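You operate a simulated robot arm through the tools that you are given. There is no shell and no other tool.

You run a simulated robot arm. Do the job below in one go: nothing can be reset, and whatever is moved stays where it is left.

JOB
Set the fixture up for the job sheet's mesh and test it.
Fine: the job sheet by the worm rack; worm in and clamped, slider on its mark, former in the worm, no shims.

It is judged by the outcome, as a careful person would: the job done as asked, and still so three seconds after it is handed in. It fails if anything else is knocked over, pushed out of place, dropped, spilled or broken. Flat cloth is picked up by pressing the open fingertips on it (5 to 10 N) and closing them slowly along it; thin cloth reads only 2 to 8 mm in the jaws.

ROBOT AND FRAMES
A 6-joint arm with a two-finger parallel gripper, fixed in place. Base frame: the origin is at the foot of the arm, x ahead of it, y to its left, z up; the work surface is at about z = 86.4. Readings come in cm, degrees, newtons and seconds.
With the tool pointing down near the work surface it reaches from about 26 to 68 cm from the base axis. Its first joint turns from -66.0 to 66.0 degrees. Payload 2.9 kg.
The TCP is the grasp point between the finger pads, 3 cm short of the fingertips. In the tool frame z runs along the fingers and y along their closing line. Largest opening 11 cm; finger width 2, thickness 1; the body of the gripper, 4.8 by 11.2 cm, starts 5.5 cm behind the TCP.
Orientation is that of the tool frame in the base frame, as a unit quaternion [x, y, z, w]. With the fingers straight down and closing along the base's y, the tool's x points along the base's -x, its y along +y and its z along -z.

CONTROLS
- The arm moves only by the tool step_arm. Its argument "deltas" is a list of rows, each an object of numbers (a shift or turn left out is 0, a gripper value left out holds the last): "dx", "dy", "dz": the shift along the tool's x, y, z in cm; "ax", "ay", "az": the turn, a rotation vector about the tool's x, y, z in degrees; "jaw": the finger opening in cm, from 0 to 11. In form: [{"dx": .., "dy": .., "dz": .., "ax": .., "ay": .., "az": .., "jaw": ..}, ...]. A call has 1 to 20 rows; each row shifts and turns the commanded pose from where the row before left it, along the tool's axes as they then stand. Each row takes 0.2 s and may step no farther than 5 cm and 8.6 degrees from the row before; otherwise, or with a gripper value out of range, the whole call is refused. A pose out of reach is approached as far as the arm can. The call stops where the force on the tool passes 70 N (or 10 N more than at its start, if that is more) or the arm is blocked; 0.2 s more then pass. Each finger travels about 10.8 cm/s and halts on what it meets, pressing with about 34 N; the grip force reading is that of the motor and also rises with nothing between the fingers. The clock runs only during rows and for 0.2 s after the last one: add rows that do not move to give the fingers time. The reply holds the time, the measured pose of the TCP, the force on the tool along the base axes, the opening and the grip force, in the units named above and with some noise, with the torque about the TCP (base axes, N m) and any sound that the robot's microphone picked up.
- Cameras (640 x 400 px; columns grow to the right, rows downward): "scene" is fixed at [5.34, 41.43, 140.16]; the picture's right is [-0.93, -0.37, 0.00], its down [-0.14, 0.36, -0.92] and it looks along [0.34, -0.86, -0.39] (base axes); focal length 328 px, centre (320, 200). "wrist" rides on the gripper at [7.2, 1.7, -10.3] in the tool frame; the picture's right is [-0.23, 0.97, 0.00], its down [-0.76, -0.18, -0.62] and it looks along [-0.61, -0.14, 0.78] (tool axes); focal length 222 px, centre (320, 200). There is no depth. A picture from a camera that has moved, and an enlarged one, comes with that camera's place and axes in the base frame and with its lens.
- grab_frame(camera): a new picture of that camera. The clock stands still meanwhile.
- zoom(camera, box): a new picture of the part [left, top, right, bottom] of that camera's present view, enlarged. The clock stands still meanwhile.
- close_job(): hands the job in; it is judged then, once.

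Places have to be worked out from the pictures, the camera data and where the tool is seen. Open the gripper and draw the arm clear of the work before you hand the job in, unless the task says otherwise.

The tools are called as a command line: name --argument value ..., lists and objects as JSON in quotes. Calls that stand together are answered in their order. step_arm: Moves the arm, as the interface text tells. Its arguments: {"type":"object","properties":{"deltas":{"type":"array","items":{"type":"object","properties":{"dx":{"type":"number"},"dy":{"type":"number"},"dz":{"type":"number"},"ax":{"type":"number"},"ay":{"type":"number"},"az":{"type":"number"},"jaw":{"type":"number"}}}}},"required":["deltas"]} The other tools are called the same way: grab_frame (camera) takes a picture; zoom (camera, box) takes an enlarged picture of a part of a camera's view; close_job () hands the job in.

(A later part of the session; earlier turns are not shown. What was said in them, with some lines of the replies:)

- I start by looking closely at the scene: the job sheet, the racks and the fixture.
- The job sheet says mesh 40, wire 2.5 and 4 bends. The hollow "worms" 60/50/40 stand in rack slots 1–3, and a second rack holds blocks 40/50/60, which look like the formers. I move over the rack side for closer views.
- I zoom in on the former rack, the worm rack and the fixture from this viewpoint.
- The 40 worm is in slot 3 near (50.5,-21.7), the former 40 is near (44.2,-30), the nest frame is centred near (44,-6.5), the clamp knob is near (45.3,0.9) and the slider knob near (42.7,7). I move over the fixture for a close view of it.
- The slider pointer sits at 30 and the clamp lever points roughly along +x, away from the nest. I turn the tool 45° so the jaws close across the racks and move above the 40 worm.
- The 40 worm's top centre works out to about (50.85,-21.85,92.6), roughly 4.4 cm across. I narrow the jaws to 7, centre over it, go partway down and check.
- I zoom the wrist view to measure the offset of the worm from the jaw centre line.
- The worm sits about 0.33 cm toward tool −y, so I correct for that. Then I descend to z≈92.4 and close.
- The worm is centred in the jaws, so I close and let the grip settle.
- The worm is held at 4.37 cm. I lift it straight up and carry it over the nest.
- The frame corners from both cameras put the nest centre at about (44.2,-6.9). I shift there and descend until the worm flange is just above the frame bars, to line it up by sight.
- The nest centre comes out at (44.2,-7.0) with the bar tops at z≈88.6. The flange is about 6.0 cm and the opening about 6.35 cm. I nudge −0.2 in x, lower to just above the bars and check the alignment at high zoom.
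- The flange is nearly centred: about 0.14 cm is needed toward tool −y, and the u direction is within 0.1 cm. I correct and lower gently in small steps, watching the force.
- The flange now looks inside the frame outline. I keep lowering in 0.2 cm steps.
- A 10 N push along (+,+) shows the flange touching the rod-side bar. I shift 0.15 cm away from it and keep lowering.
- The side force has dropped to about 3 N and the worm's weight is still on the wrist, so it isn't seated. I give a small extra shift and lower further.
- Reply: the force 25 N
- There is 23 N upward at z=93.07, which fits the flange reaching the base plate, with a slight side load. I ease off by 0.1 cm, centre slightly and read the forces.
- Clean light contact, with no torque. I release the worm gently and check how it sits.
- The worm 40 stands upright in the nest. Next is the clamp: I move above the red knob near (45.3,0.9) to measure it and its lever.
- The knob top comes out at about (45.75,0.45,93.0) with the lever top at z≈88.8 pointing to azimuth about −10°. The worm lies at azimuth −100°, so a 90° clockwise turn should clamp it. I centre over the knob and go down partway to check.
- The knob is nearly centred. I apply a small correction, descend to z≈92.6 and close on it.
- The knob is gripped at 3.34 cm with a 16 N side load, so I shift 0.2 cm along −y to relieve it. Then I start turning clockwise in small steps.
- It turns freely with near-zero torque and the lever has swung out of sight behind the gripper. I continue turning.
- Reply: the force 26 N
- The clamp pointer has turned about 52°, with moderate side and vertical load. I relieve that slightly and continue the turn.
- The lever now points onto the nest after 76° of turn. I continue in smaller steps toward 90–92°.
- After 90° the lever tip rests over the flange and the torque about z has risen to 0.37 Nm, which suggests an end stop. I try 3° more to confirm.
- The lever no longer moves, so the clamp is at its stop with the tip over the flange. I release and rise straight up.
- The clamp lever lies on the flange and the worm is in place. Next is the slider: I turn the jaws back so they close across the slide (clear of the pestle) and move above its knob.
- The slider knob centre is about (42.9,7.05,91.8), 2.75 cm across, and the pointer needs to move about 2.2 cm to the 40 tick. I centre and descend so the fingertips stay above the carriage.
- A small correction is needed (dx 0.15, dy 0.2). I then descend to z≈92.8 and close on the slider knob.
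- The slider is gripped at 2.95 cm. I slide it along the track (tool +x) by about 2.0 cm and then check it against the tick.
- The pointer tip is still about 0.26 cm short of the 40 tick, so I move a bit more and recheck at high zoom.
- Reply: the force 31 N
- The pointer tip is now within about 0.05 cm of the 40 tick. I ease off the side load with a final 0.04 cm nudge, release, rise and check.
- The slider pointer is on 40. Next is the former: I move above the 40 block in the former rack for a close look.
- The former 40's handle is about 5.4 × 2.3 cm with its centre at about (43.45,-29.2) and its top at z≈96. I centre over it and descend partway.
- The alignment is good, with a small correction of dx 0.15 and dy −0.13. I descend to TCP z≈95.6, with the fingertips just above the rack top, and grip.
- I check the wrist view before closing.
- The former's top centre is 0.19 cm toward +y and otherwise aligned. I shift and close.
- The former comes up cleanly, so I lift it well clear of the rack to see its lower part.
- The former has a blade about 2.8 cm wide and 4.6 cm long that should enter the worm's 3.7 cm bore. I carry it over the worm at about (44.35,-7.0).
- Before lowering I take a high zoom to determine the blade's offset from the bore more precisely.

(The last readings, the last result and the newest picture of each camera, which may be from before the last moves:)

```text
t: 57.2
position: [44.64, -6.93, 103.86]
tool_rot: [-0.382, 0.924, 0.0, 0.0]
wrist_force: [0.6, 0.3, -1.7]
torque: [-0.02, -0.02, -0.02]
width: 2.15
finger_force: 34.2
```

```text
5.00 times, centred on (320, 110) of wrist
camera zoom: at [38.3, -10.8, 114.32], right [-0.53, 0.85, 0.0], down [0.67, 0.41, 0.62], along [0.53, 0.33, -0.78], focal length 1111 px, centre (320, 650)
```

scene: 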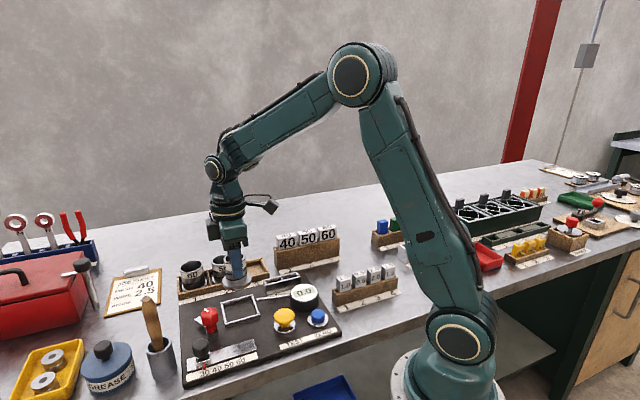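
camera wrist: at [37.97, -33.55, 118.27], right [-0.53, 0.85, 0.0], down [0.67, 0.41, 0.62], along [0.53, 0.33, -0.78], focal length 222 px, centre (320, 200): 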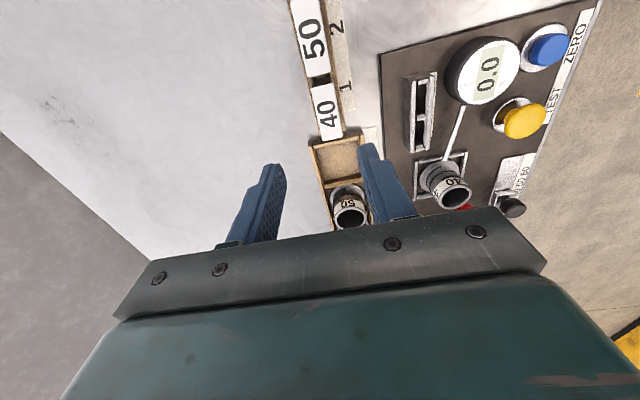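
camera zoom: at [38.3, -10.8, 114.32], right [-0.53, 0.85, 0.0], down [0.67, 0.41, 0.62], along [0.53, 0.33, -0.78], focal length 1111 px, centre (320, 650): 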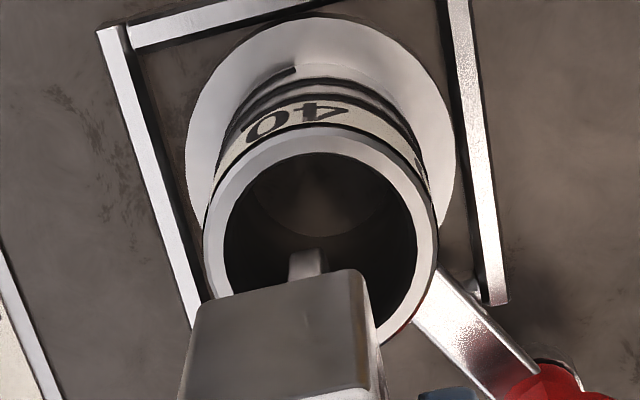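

Both views agree that the blade sits about 0.9 cm toward −u of the bore and about 0.2 cm off in v. I shift dx +0.88 and dy +0.18 and recheck.

step_arm --deltas '[{"dx": 0.44, "dy": 0.09}, {"dx": 0.44, "dy": 0.09}, {}]'

zoom --camera "scene" --box '[220, 230, 280, 310]'

zoom --camera "wrist" --box '[280, 70, 360, 150]'

```text
t: 58.0
position: [43.88, -7.48, 103.89]
tool_rot: [-0.382, 0.924, 0.0, 0.0]
wrist_force: [0.2, 0.2, -1.7]
torque: [-0.02, 0.03, 0.01]
width: 2.15
finger_force: 33.8
```

```text
5.00 times, centred on (250, 270) of scene
camera zoom: at [5.34, 41.43, 140.16], right [-0.93, -0.37, 0.0], down [-0.14, 0.36, -0.92], along [0.34, -0.86, -0.39], focal length 1641 px, centre (670, -150)
```

zoom: 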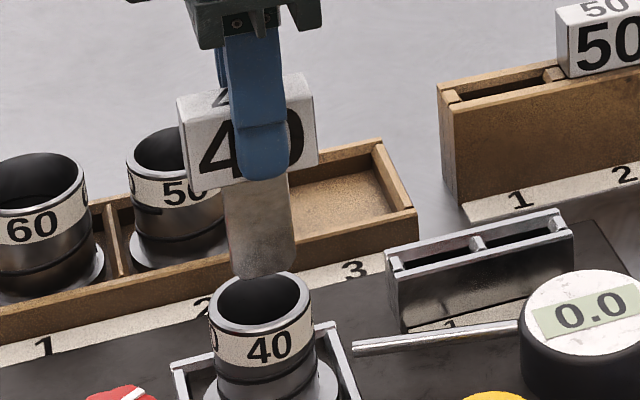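

```text
5.00 times, centred on (320, 110) of wrist
camera zoom: at [37.51, -11.34, 114.24], right [-0.53, 0.85, 0.0], down [0.67, 0.41, 0.62], along [0.53, 0.33, -0.78], focal length 1111 px, centre (320, 650)
```

zoom: 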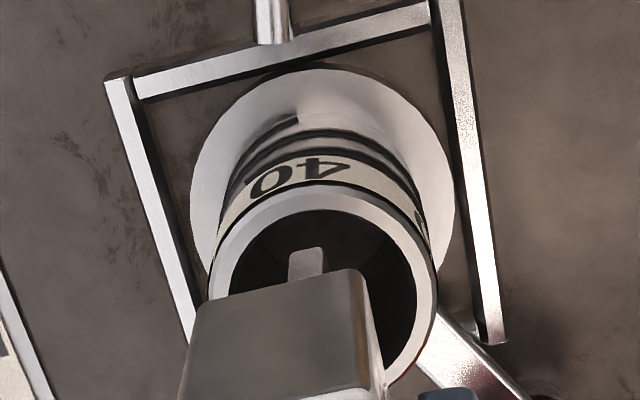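

The two views now bracket zero offset: the scene says +0.18 and the wrist −0.2 along u. I lower slowly into the bore while watching the force.

step_arm --deltas '[{"dz": 0.5}, {"dz": 0.5}, {"dz": 0.4}, {"dz": 0.4}, {"dz": 0.3}, {}]'

zoom --camera "scene" --box '[220, 230, 280, 310]'

zoom --camera "wrist" --box '[280, 70, 360, 150]'

```text
t: 59.4
position: [43.77, -7.58, 101.74]
tool_rot: [-0.382, 0.924, -0.001, -0.001]
wrist_force: [1.7, 1.7, -0.2]
torque: [0.17, -0.11, -0.01]
width: 2.2
finger_force: 33.8
```

```text
5.00 times, centred on (250, 270) of scene
camera zoom: at [5.34, 41.44, 140.16], right [-0.93, -0.37, 0.0], down [-0.14, 0.36, -0.92], along [0.34, -0.86, -0.39], focal length 1641 px, centre (670, -150)
```

zoom: 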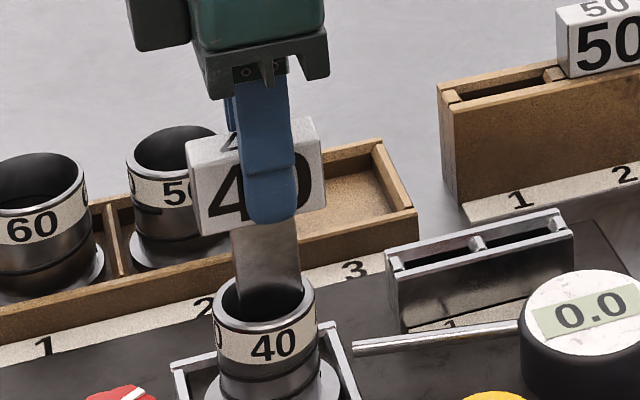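

```text
5.00 times, centred on (320, 110) of wrist
camera zoom: at [37.39, -11.39, 112.06], right [-0.53, 0.85, 0.0], down [0.66, 0.41, 0.62], along [0.53, 0.33, -0.78], focal length 1111 px, centre (320, 650)
```

zoom: 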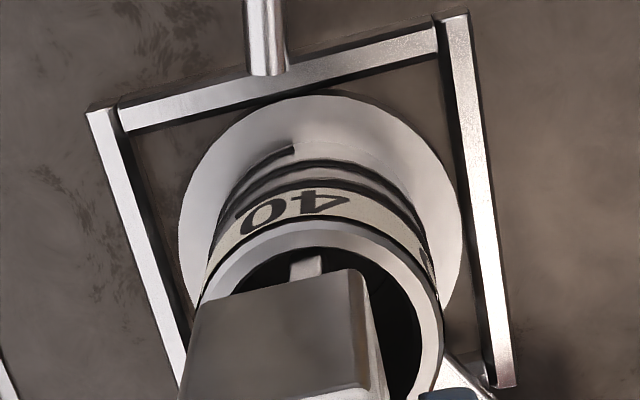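

The blade has entered the bore but presses lightly on its +u side and nudged the worm slightly. I move back 0.3 cm and recheck.

step_arm --deltas '[{"dx": -0.15}, {"dx": -0.15}, {}]'

zoom --camera "scene" --box '[220, 240, 270, 310]'

zoom --camera "wrist" --box '[280, 70, 360, 150]'

```text
t: 60.2
position: [44.06, -7.32, 101.6]
tool_rot: [-0.381, 0.925, 0.0, 0.001]
wrist_force: [-0.9, -0.7, -1.4]
torque: [0.0, -0.02, -0.02]
width: 2.17
finger_force: 34.2
```

```text
5.71 times, centred on (245, 275) of scene
camera zoom: at [5.34, 41.43, 140.16], right [-0.93, -0.37, 0.0], down [-0.14, 0.36, -0.92], along [0.34, -0.86, -0.39], focal length 1875 px, centre (749, -229)
```

zoom: 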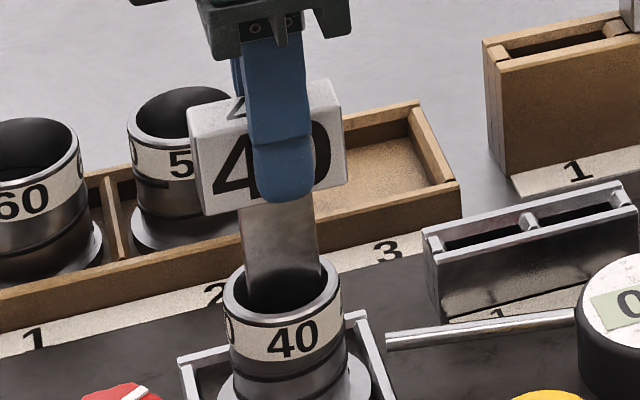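

```text
5.00 times, centred on (320, 110) of wrist
camera zoom: at [37.63, -11.2, 111.98], right [-0.53, 0.85, 0.0], down [0.67, 0.41, 0.62], along [0.53, 0.33, -0.78], focal length 1111 px, centre (320, 650)
```

zoom: 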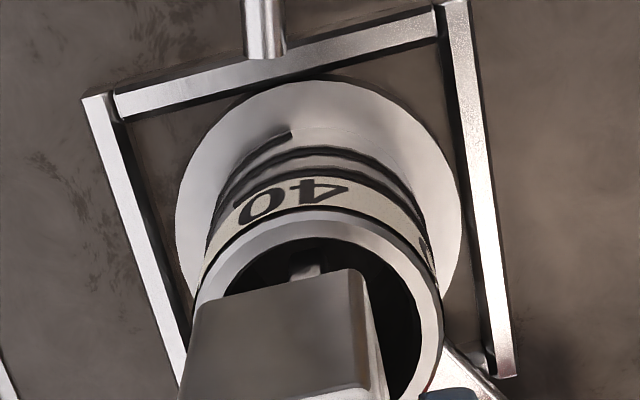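

The blade is now centred in the bore and the forces are near zero. I lower further in small steps.

step_arm --deltas '[{"dz": 0.4}, {"dz": 0.4}, {"dz": 0.4}, {"dz": 0.4}, {"dz": 0.4}, {}]'

zoom --camera "scene" --box '[220, 240, 270, 310]'

```text
t: 61.6
position: [44.0, -7.23, 99.55]
tool_rot: [-0.382, 0.924, 0.0, 0.001]
wrist_force: [-0.2, 0.4, -2.2]
torque: [0.02, 0.01, -0.01]
width: 2.18
finger_force: 34.2
```

```text
5.71 times, centred on (245, 275) of scene
camera zoom: at [5.34, 41.43, 140.16], right [-0.93, -0.37, 0.0], down [-0.14, 0.36, -0.92], along [0.34, -0.86, -0.39], focal length 1875 px, centre (749, -229)
```

zoom: 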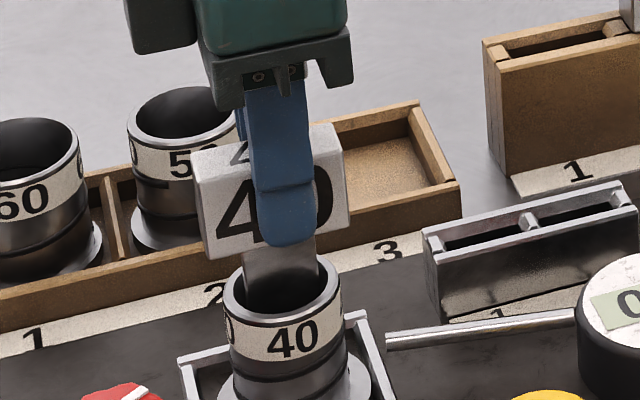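

No contact so far. I keep lowering, gently near the end.

step_arm --deltas '[{"dz": 0.4}, {"dz": 0.4}, {"dz": 0.4}, {"dz": 0.3}, {"dz": 0.3}, {}]'

zoom --camera "scene" --box '[220, 240, 270, 310]'

```text
t: 63.0
position: [44.09, -7.21, 97.8]
tool_rot: [-0.382, 0.924, 0.0, 0.0]
wrist_force: [0.0, 0.1, -1.6]
torque: [0.01, 0.02, 0.02]
width: 2.16
finger_force: 33.2
```

```text
5.71 times, centred on (245, 275) of scene
camera zoom: at [5.34, 41.43, 140.16], right [-0.93, -0.37, 0.0], down [-0.14, 0.36, -0.92], along [0.34, -0.86, -0.39], focal length 1875 px, centre (749, -229)
```

zoom: 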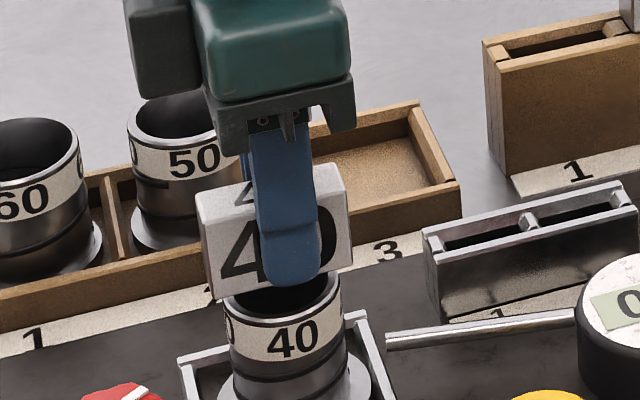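

The handle is now just above the worm rim. I lower in 0.2 cm steps until contact.

step_arm --deltas '[{"dz": 0.2}, {"dz": 0.2}, {"dz": 0.2}, {}]'

step_arm --deltas '[{"dz": 0.15}, {"dz": 0.15}, {}]'

zoom --camera "scene" --box '[220, 240, 270, 310]'

```text
t: 64.0
position: [44.09, -7.31, 97.18]
tool_rot: [-0.382, 0.924, -0.001, -0.001]
wrist_force: [0.7, -0.2, -1.4]
torque: [0.0, 0.01, 0.0]
width: 2.14
finger_force: 34.1
```

```text
t: 64.8
position: [43.99, -7.38, 96.99]
tool_rot: [-0.382, 0.924, -0.001, 0.001]
wrist_force: [-2.0, 1.5, 14.4]
torque: [-0.02, 0.25, 0.0]
width: 2.18
finger_force: 33.5
```

```text
5.71 times, centred on (245, 275) of scene
camera zoom: at [5.31, 41.44, 140.16], right [-0.93, -0.37, 0.0], down [-0.14, 0.36, -0.92], along [0.34, -0.86, -0.39], focal length 1875 px, centre (749, -229)
```

zoom: 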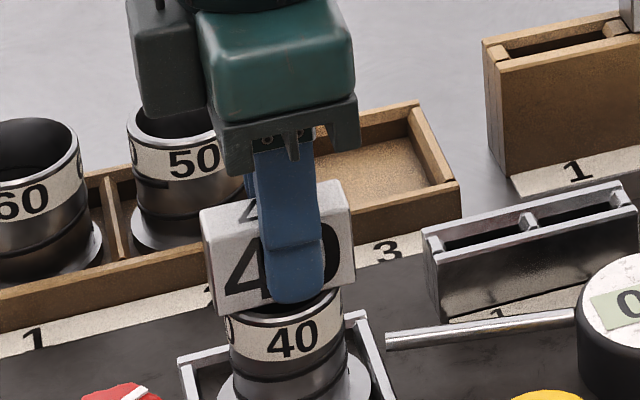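

Contact at z=97.0: the handle rests on the worm rim. I ease up slightly, release and rise.

step_arm --deltas '[{"dz": -0.1}, {}, {"jaw": 2.6}, {"jaw": 3.2}, {"jaw": 4.0}, {}]'

step_arm --deltas '[{"dz": -1}, {"dz": -2}, {"dz": -3}, {"dz": -3}, {}]'

zoom --camera "scene" --box '[190, 240, 290, 330]'

zoom --camera "wrist" --box '[250, 50, 390, 190]'

```text
t: 66.2
position: [44.04, -7.3, 97.09]
tool_rot: [-0.381, 0.925, 0.0, 0.0]
wrist_force: [0.1, -1.4, -0.2]
torque: [0.0, 0.01, 0.0]
width: 3.98
finger_force: 0.0
```

```text
t: 67.4
position: [44.15, -7.31, 106.14]
tool_rot: [-0.381, 0.924, 0.0, -0.001]
wrist_force: [0.2, 0.3, -0.1]
torque: [0.0, -0.01, -0.01]
width: 4.0
finger_force: 0.1
```

```text
4.44 times, centred on (240, 285) of scene
camera zoom: at [5.34, 41.43, 140.16], right [-0.93, -0.37, 0.0], down [-0.14, 0.36, -0.92], along [0.34, -0.86, -0.39], focal length 1459 px, centre (676, -178)
```

zoom: 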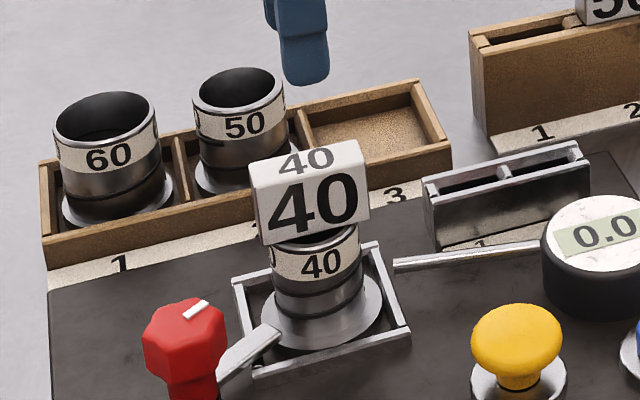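

```text
2.86 times, centred on (320, 120) of wrist
camera zoom: at [37.74, -11.15, 116.52], right [-0.53, 0.85, 0.0], down [0.67, 0.41, 0.62], along [0.53, 0.33, -0.78], focal length 635 px, centre (320, 429)
```

zoom: 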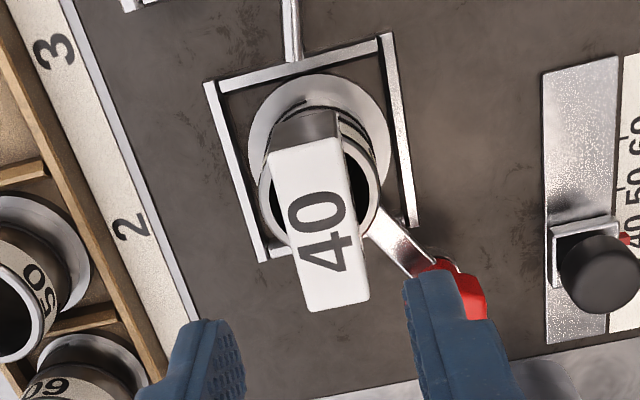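

The former stands in the worm and the clamp, slider and worm all look right. I close the jaws and move above the yellow TEST button near (32.4,-6.1).

step_arm --deltas '[{"dx": 2.49, "dy": 3.05, "jaw": 11}, {"dx": 2.49, "dy": 3.05}, {"dx": 2.49, "dy": 3.05}, {}]'

grab_frame --camera "wrist"

zoom --camera "wrist" --box '[250, 40, 390, 160]'

zoom --camera "scene" --box '[250, 280, 350, 350]'

```text
t: 68.4
position: [32.34, -6.1, 105.88]
tool_rot: [-0.381, 0.925, 0.0, 0.0]
wrist_force: [-0.2, 0.1, -0.5]
torque: [0.02, -0.02, -0.02]
width: 11.01
finger_force: 0.1
```

```text
taken
camera wrist: at [25.94, -10.01, 116.25], right [-0.53, 0.85, 0.0], down [0.67, 0.41, 0.62], along [0.53, 0.33, -0.78], focal length 222 px, centre (320, 200)
```

wrist: 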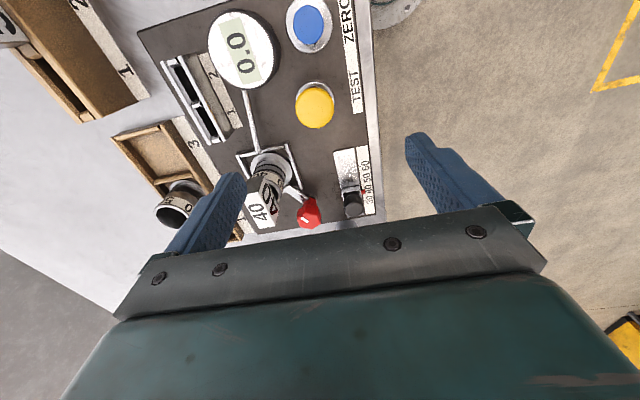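

```text
3.33 times, centred on (320, 100) of wrist
camera zoom: at [25.94, -10.01, 116.25], right [-0.53, 0.85, 0.0], down [0.67, 0.41, 0.62], along [0.53, 0.33, -0.78], focal length 740 px, centre (320, 533)
```

zoom: 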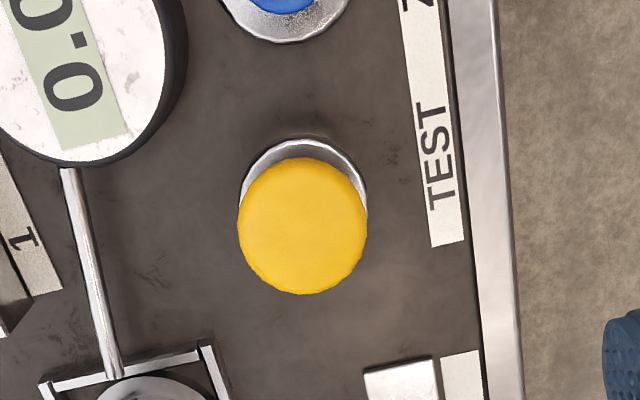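

```text
5.71 times, centred on (300, 315) of scene
camera zoom: at [5.33, 41.44, 140.16], right [-0.93, -0.37, 0.0], down [-0.14, 0.36, -0.92], along [0.34, -0.86, -0.39], focal length 1875 px, centre (434, -457)
```

zoom: 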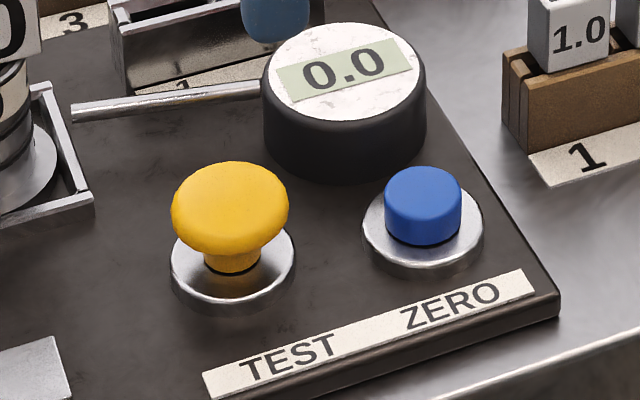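

The button top is about (32.35,-6.5,91). The jaws were opened wide for that view, so I now close them fully, centre and descend to just above the button.

step_arm --deltas '[{"dx": 0.21, "dy": -0.35, "jaw": 0}, {"dz": 2.5}, {"dz": 2.5}, {"dz": 2.5}, {"dz": 2}, {"dz": 1}, {}]'

zoom --camera "scene" --box '[230, 260, 350, 350]'

```text
t: 70.0
position: [32.37, -6.52, 95.39]
tool_rot: [-0.382, 0.924, 0.0, 0.0]
wrist_force: [-0.7, -0.2, -0.4]
torque: [0.02, -0.01, 0.0]
width: 0.02
finger_force: 34.1
```

```text
4.44 times, centred on (290, 305) of scene
camera zoom: at [5.34, 41.43, 140.16], right [-0.93, -0.37, 0.0], down [-0.14, 0.36, -0.92], along [0.34, -0.86, -0.39], focal length 1459 px, centre (453, -267)
```

zoom: 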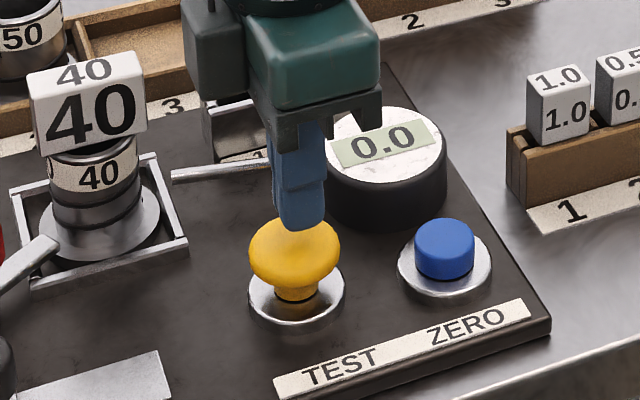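

The fingertips are just above the button, so I press down in small steps.

step_arm --deltas '[{"dz": 0.4}, {"dz": 0.3}, {"dz": 0.3}, {"dz": 0.3}, {}]'

zoom --camera "scene" --box '[230, 260, 350, 350]'

```text
t: 71.2
position: [32.37, -6.44, 94.17]
tool_rot: [-0.382, 0.924, 0.0, 0.0]
wrist_force: [-0.2, -0.1, 0.2]
torque: [-0.03, 0.0, 0.02]
width: 0.0
finger_force: 34.1
```

```text
4.44 times, centred on (290, 305) of scene
camera zoom: at [5.34, 41.43, 140.16], right [-0.93, -0.37, 0.0], down [-0.14, 0.36, -0.92], along [0.34, -0.86, -0.39], focal length 1459 px, centre (453, -267)
```

zoom: 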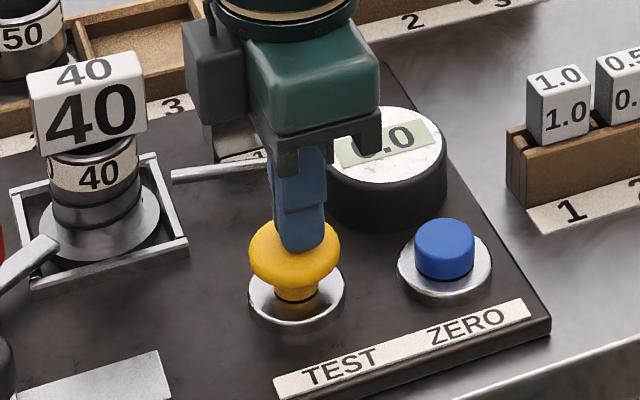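

Not touching yet. I continue down in small steps.

step_arm --deltas '[{"dz": 0.2}, {"dz": 0.2}, {"dz": 0.2}, {}]'

step_arm --deltas '[{"dz": 0.2}, {"dz": 0.2}, {}]'

zoom --camera "scene" --box '[190, 240, 350, 350]'

```text
t: 72.2
position: [32.32, -6.46, 93.6]
tool_rot: [-0.382, 0.924, -0.001, 0.0]
wrist_force: [-2.2, 1.6, 4.9]
torque: [0.05, 0.04, 0.02]
width: 0.01
finger_force: 33.9
heard: click
```

```text
t: 73.0
position: [32.41, -6.41, 93.41]
tool_rot: [-0.381, 0.925, 0.0, 0.001]
wrist_force: [-7.5, -1.1, 26.4]
torque: [-0.04, 0.18, -0.04]
width: 0.0
finger_force: 34.3
```

```text
3.64 times, centred on (270, 295) of scene
camera zoom: at [5.29, 41.44, 140.16], right [-0.93, -0.37, 0.0], down [-0.14, 0.36, -0.92], along [0.34, -0.86, -0.39], focal length 1193 px, centre (502, -146)
```

zoom: 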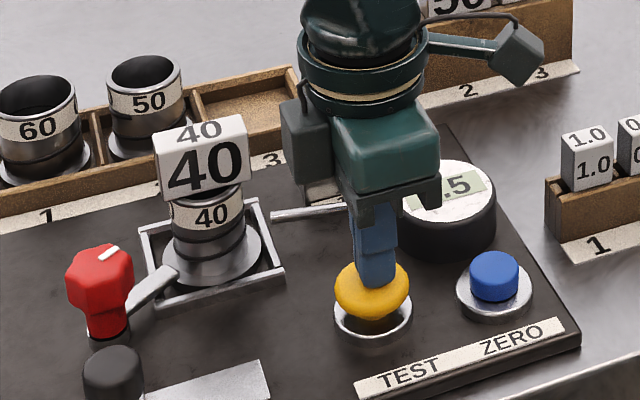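

The button clicked and the display changed. I release upward and read it.

step_arm --deltas '[{"dz": -0.5}, {"dz": -1.5}, {"dz": -3}, {"dz": -4}, {"dz": -4}, {}]'

zoom --camera "scene" --box '[180, 240, 350, 350]'

zoom --camera "scene" --box '[280, 275, 330, 310]'

grab_frame --camera "wrist"

```text
t: 74.4
position: [32.33, -6.21, 106.46]
tool_rot: [-0.382, 0.924, 0.0, -0.001]
wrist_force: [0.6, 0.2, -0.7]
torque: [-0.01, 0.0, -0.05]
width: 0.0
finger_force: 34.0
```

```text
3.64 times, centred on (265, 295) of scene
camera zoom: at [5.34, 41.44, 140.16], right [-0.93, -0.37, 0.0], down [-0.14, 0.36, -0.92], along [0.34, -0.86, -0.39], focal length 1193 px, centre (520, -146)
```

zoom: 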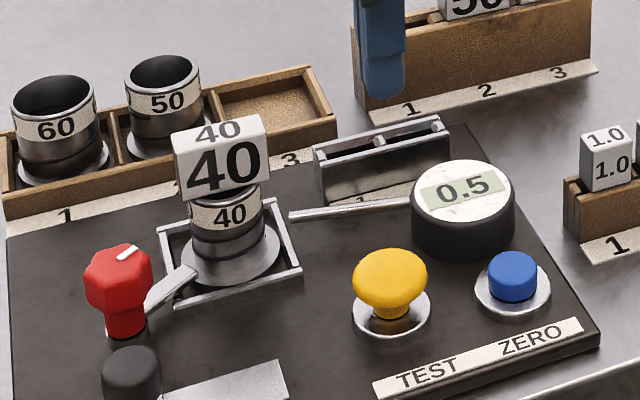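

```text
11.43 times, centred on (305, 292) of scene
camera zoom: at [5.34, 41.44, 140.16], right [-0.93, -0.37, 0.0], down [-0.14, 0.36, -0.92], along [0.34, -0.86, -0.39], focal length 3751 px, centre (491, -857)
```

zoom: 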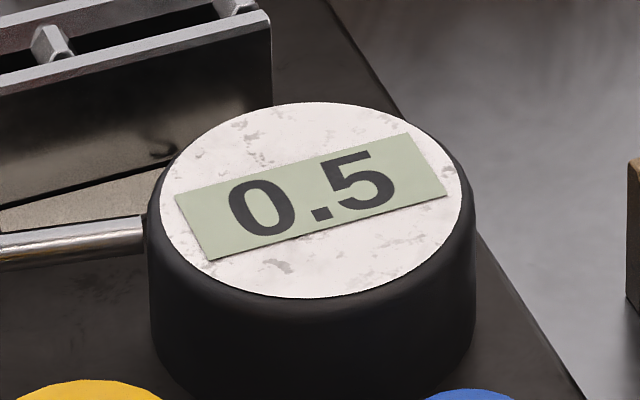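

```text
taken
camera wrist: at [25.99, -10.12, 116.92], right [-0.53, 0.85, 0.0], down [0.67, 0.41, 0.62], along [0.53, 0.33, -0.78], focal length 222 px, centre (320, 200)
```

wrist: 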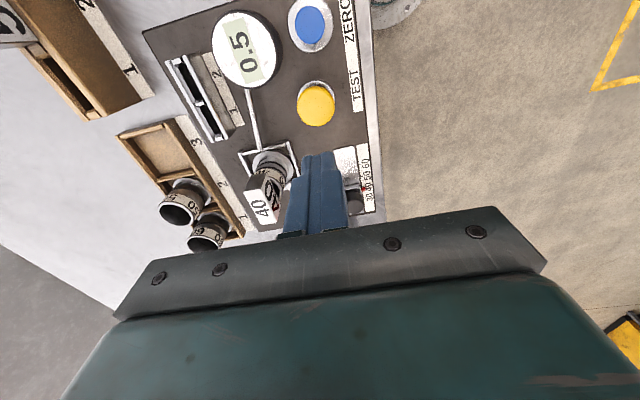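

The test reads 0.5. I check the slider pointer, clamp and worm at high zoom to make sure everything was truly on its mark when tested.

zoom --camera "scene" --box '[208, 355, 232, 373]'

zoom --camera "scene" --box '[205, 265, 265, 330]'

zoom --camera "wrist" --box '[225, 130, 385, 220]'

```text
16.00 times, centred on (220, 364) of scene
camera zoom: at [5.34, 41.44, 140.16], right [-0.93, -0.37, 0.0], down [-0.14, 0.36, -0.92], along [0.34, -0.86, -0.39], focal length 5251 px, centre (1920, -2424)
```

zoom: 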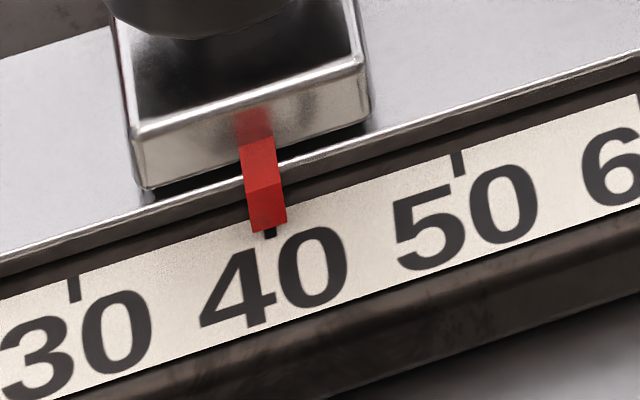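

```text
6.15 times, centred on (235, 298) of scene
camera zoom: at [5.34, 41.44, 140.16], right [-0.93, -0.37, 0.0], down [-0.14, 0.36, -0.92], along [0.34, -0.86, -0.39], focal length 2020 px, centre (843, -400)
```

zoom: 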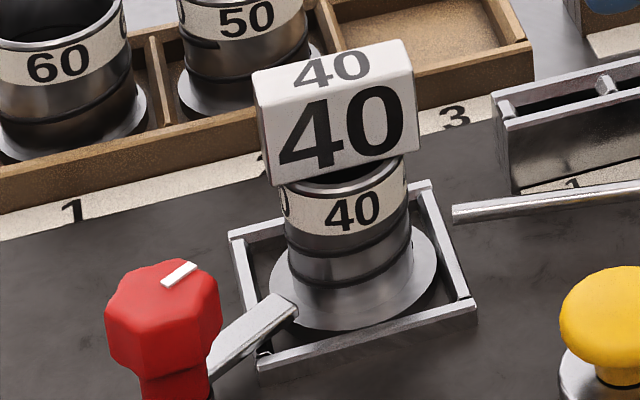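

```text
4.00 times, centred on (305, 175) of wrist
camera zoom: at [25.99, -10.12, 116.92], right [-0.53, 0.85, 0.0], down [0.67, 0.41, 0.62], along [0.53, 0.33, -0.78], focal length 888 px, centre (380, 300)
```

zoom: 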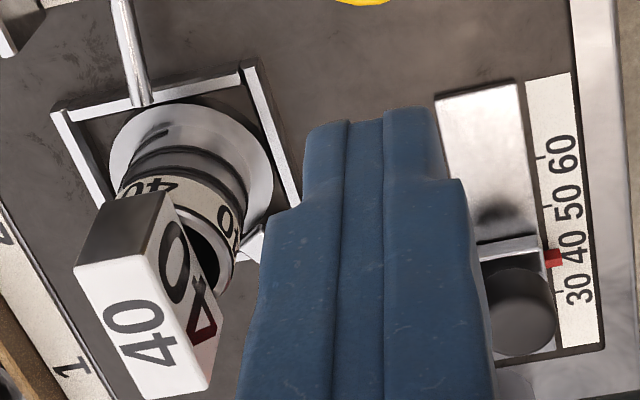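

The pointer is centred on the 40 tick within about 0.03 cm, the lever lies on the flange, the former stands in the worm and the shim slots are empty. The 0.5 is simply the test reading, and the job says no shims. I open the gripper, draw the arm clear and do a final check.

step_arm --deltas '[{"dz": -3, "jaw": 6}, {"dz": -4, "jaw": 9}, {"dz": -4, "jaw": 11}, {"dz": -4}, {"dz": -3}, {}, {}]'

grab_frame --camera "scene"

zoom --camera "scene" --box '[170, 220, 350, 390]'

grab_frame --camera "wrist"

```text
t: 76.0
position: [31.99, -6.52, 124.18]
tool_rot: [-0.383, 0.924, 0.0, 0.0]
wrist_force: [-0.5, 0.3, -0.6]
torque: [0.02, 0.02, 0.0]
width: 10.98
finger_force: 0.0
```

```text
taken
```

scene: 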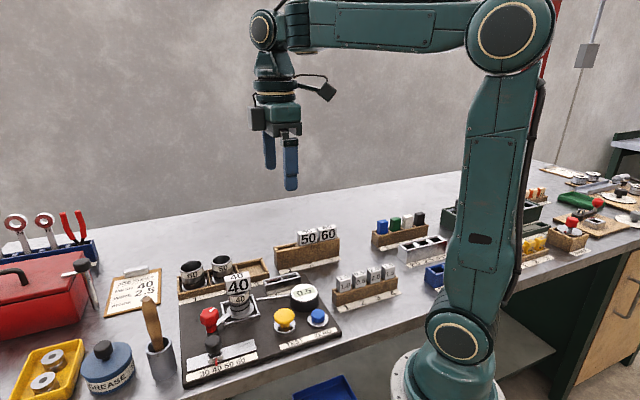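

```text
2.35 times, centred on (260, 305) of scene
camera zoom: at [5.34, 41.43, 140.16], right [-0.93, -0.37, 0.0], down [-0.14, 0.36, -0.92], along [0.34, -0.86, -0.39], focal length 772 px, centre (461, -47)
```

zoom: 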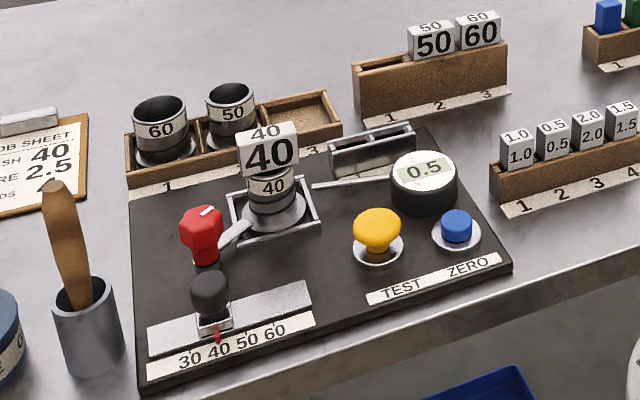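

```text
taken
camera wrist: at [25.69, -10.44, 134.63], right [-0.53, 0.85, 0.0], down [0.67, 0.41, 0.62], along [0.53, 0.33, -0.78], focal length 222 px, centre (320, 200)
```

wrist: 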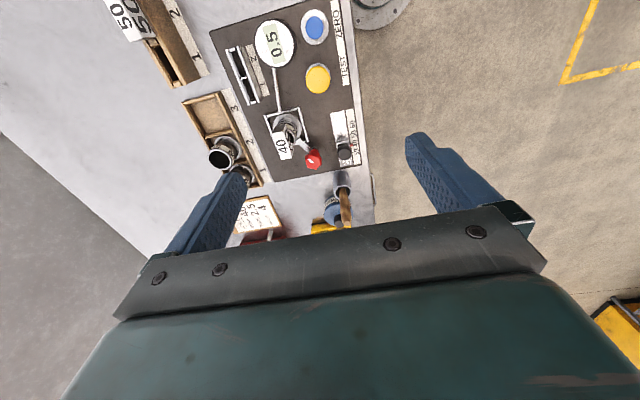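

Everything is in place: worm 40 nested and clamped, slider on 40, former 40 in the worm, no shims, and the test pressed with a reading of 0.5. Nothing else has been disturbed, the gripper is open and the arm is clear, so I hand the job in.

close_job

```text
The job is handed in.
```

I set the fixture up for the job sheet's mesh, 40, and ran the test. The display read 0.5, up from 0.0 before the test. I don't know what reading the job expects.

- **Worm:** the 40 worm sits upright in the nest. The clamp is turned to its stop, with the lever over the worm's flange.
- **Slider:** the pointer is on the 40 mark, within about 0.03 cm.
- **Former:** the 40 former stands in the worm, with its handle resting on the rim. Its blade nudged the clamped worm by about 0.2 cm on the way in. The worm stayed in the nest and under the clamp.
- **Shims:** none fitted; both shim slots are empty.
- **Test:** I pressed TEST once, after everything was in place, and heard it click. I did not press ZERO.

Nothing else on the bench was knocked or moved, and I left the gripper open and the arm clear before handing in.
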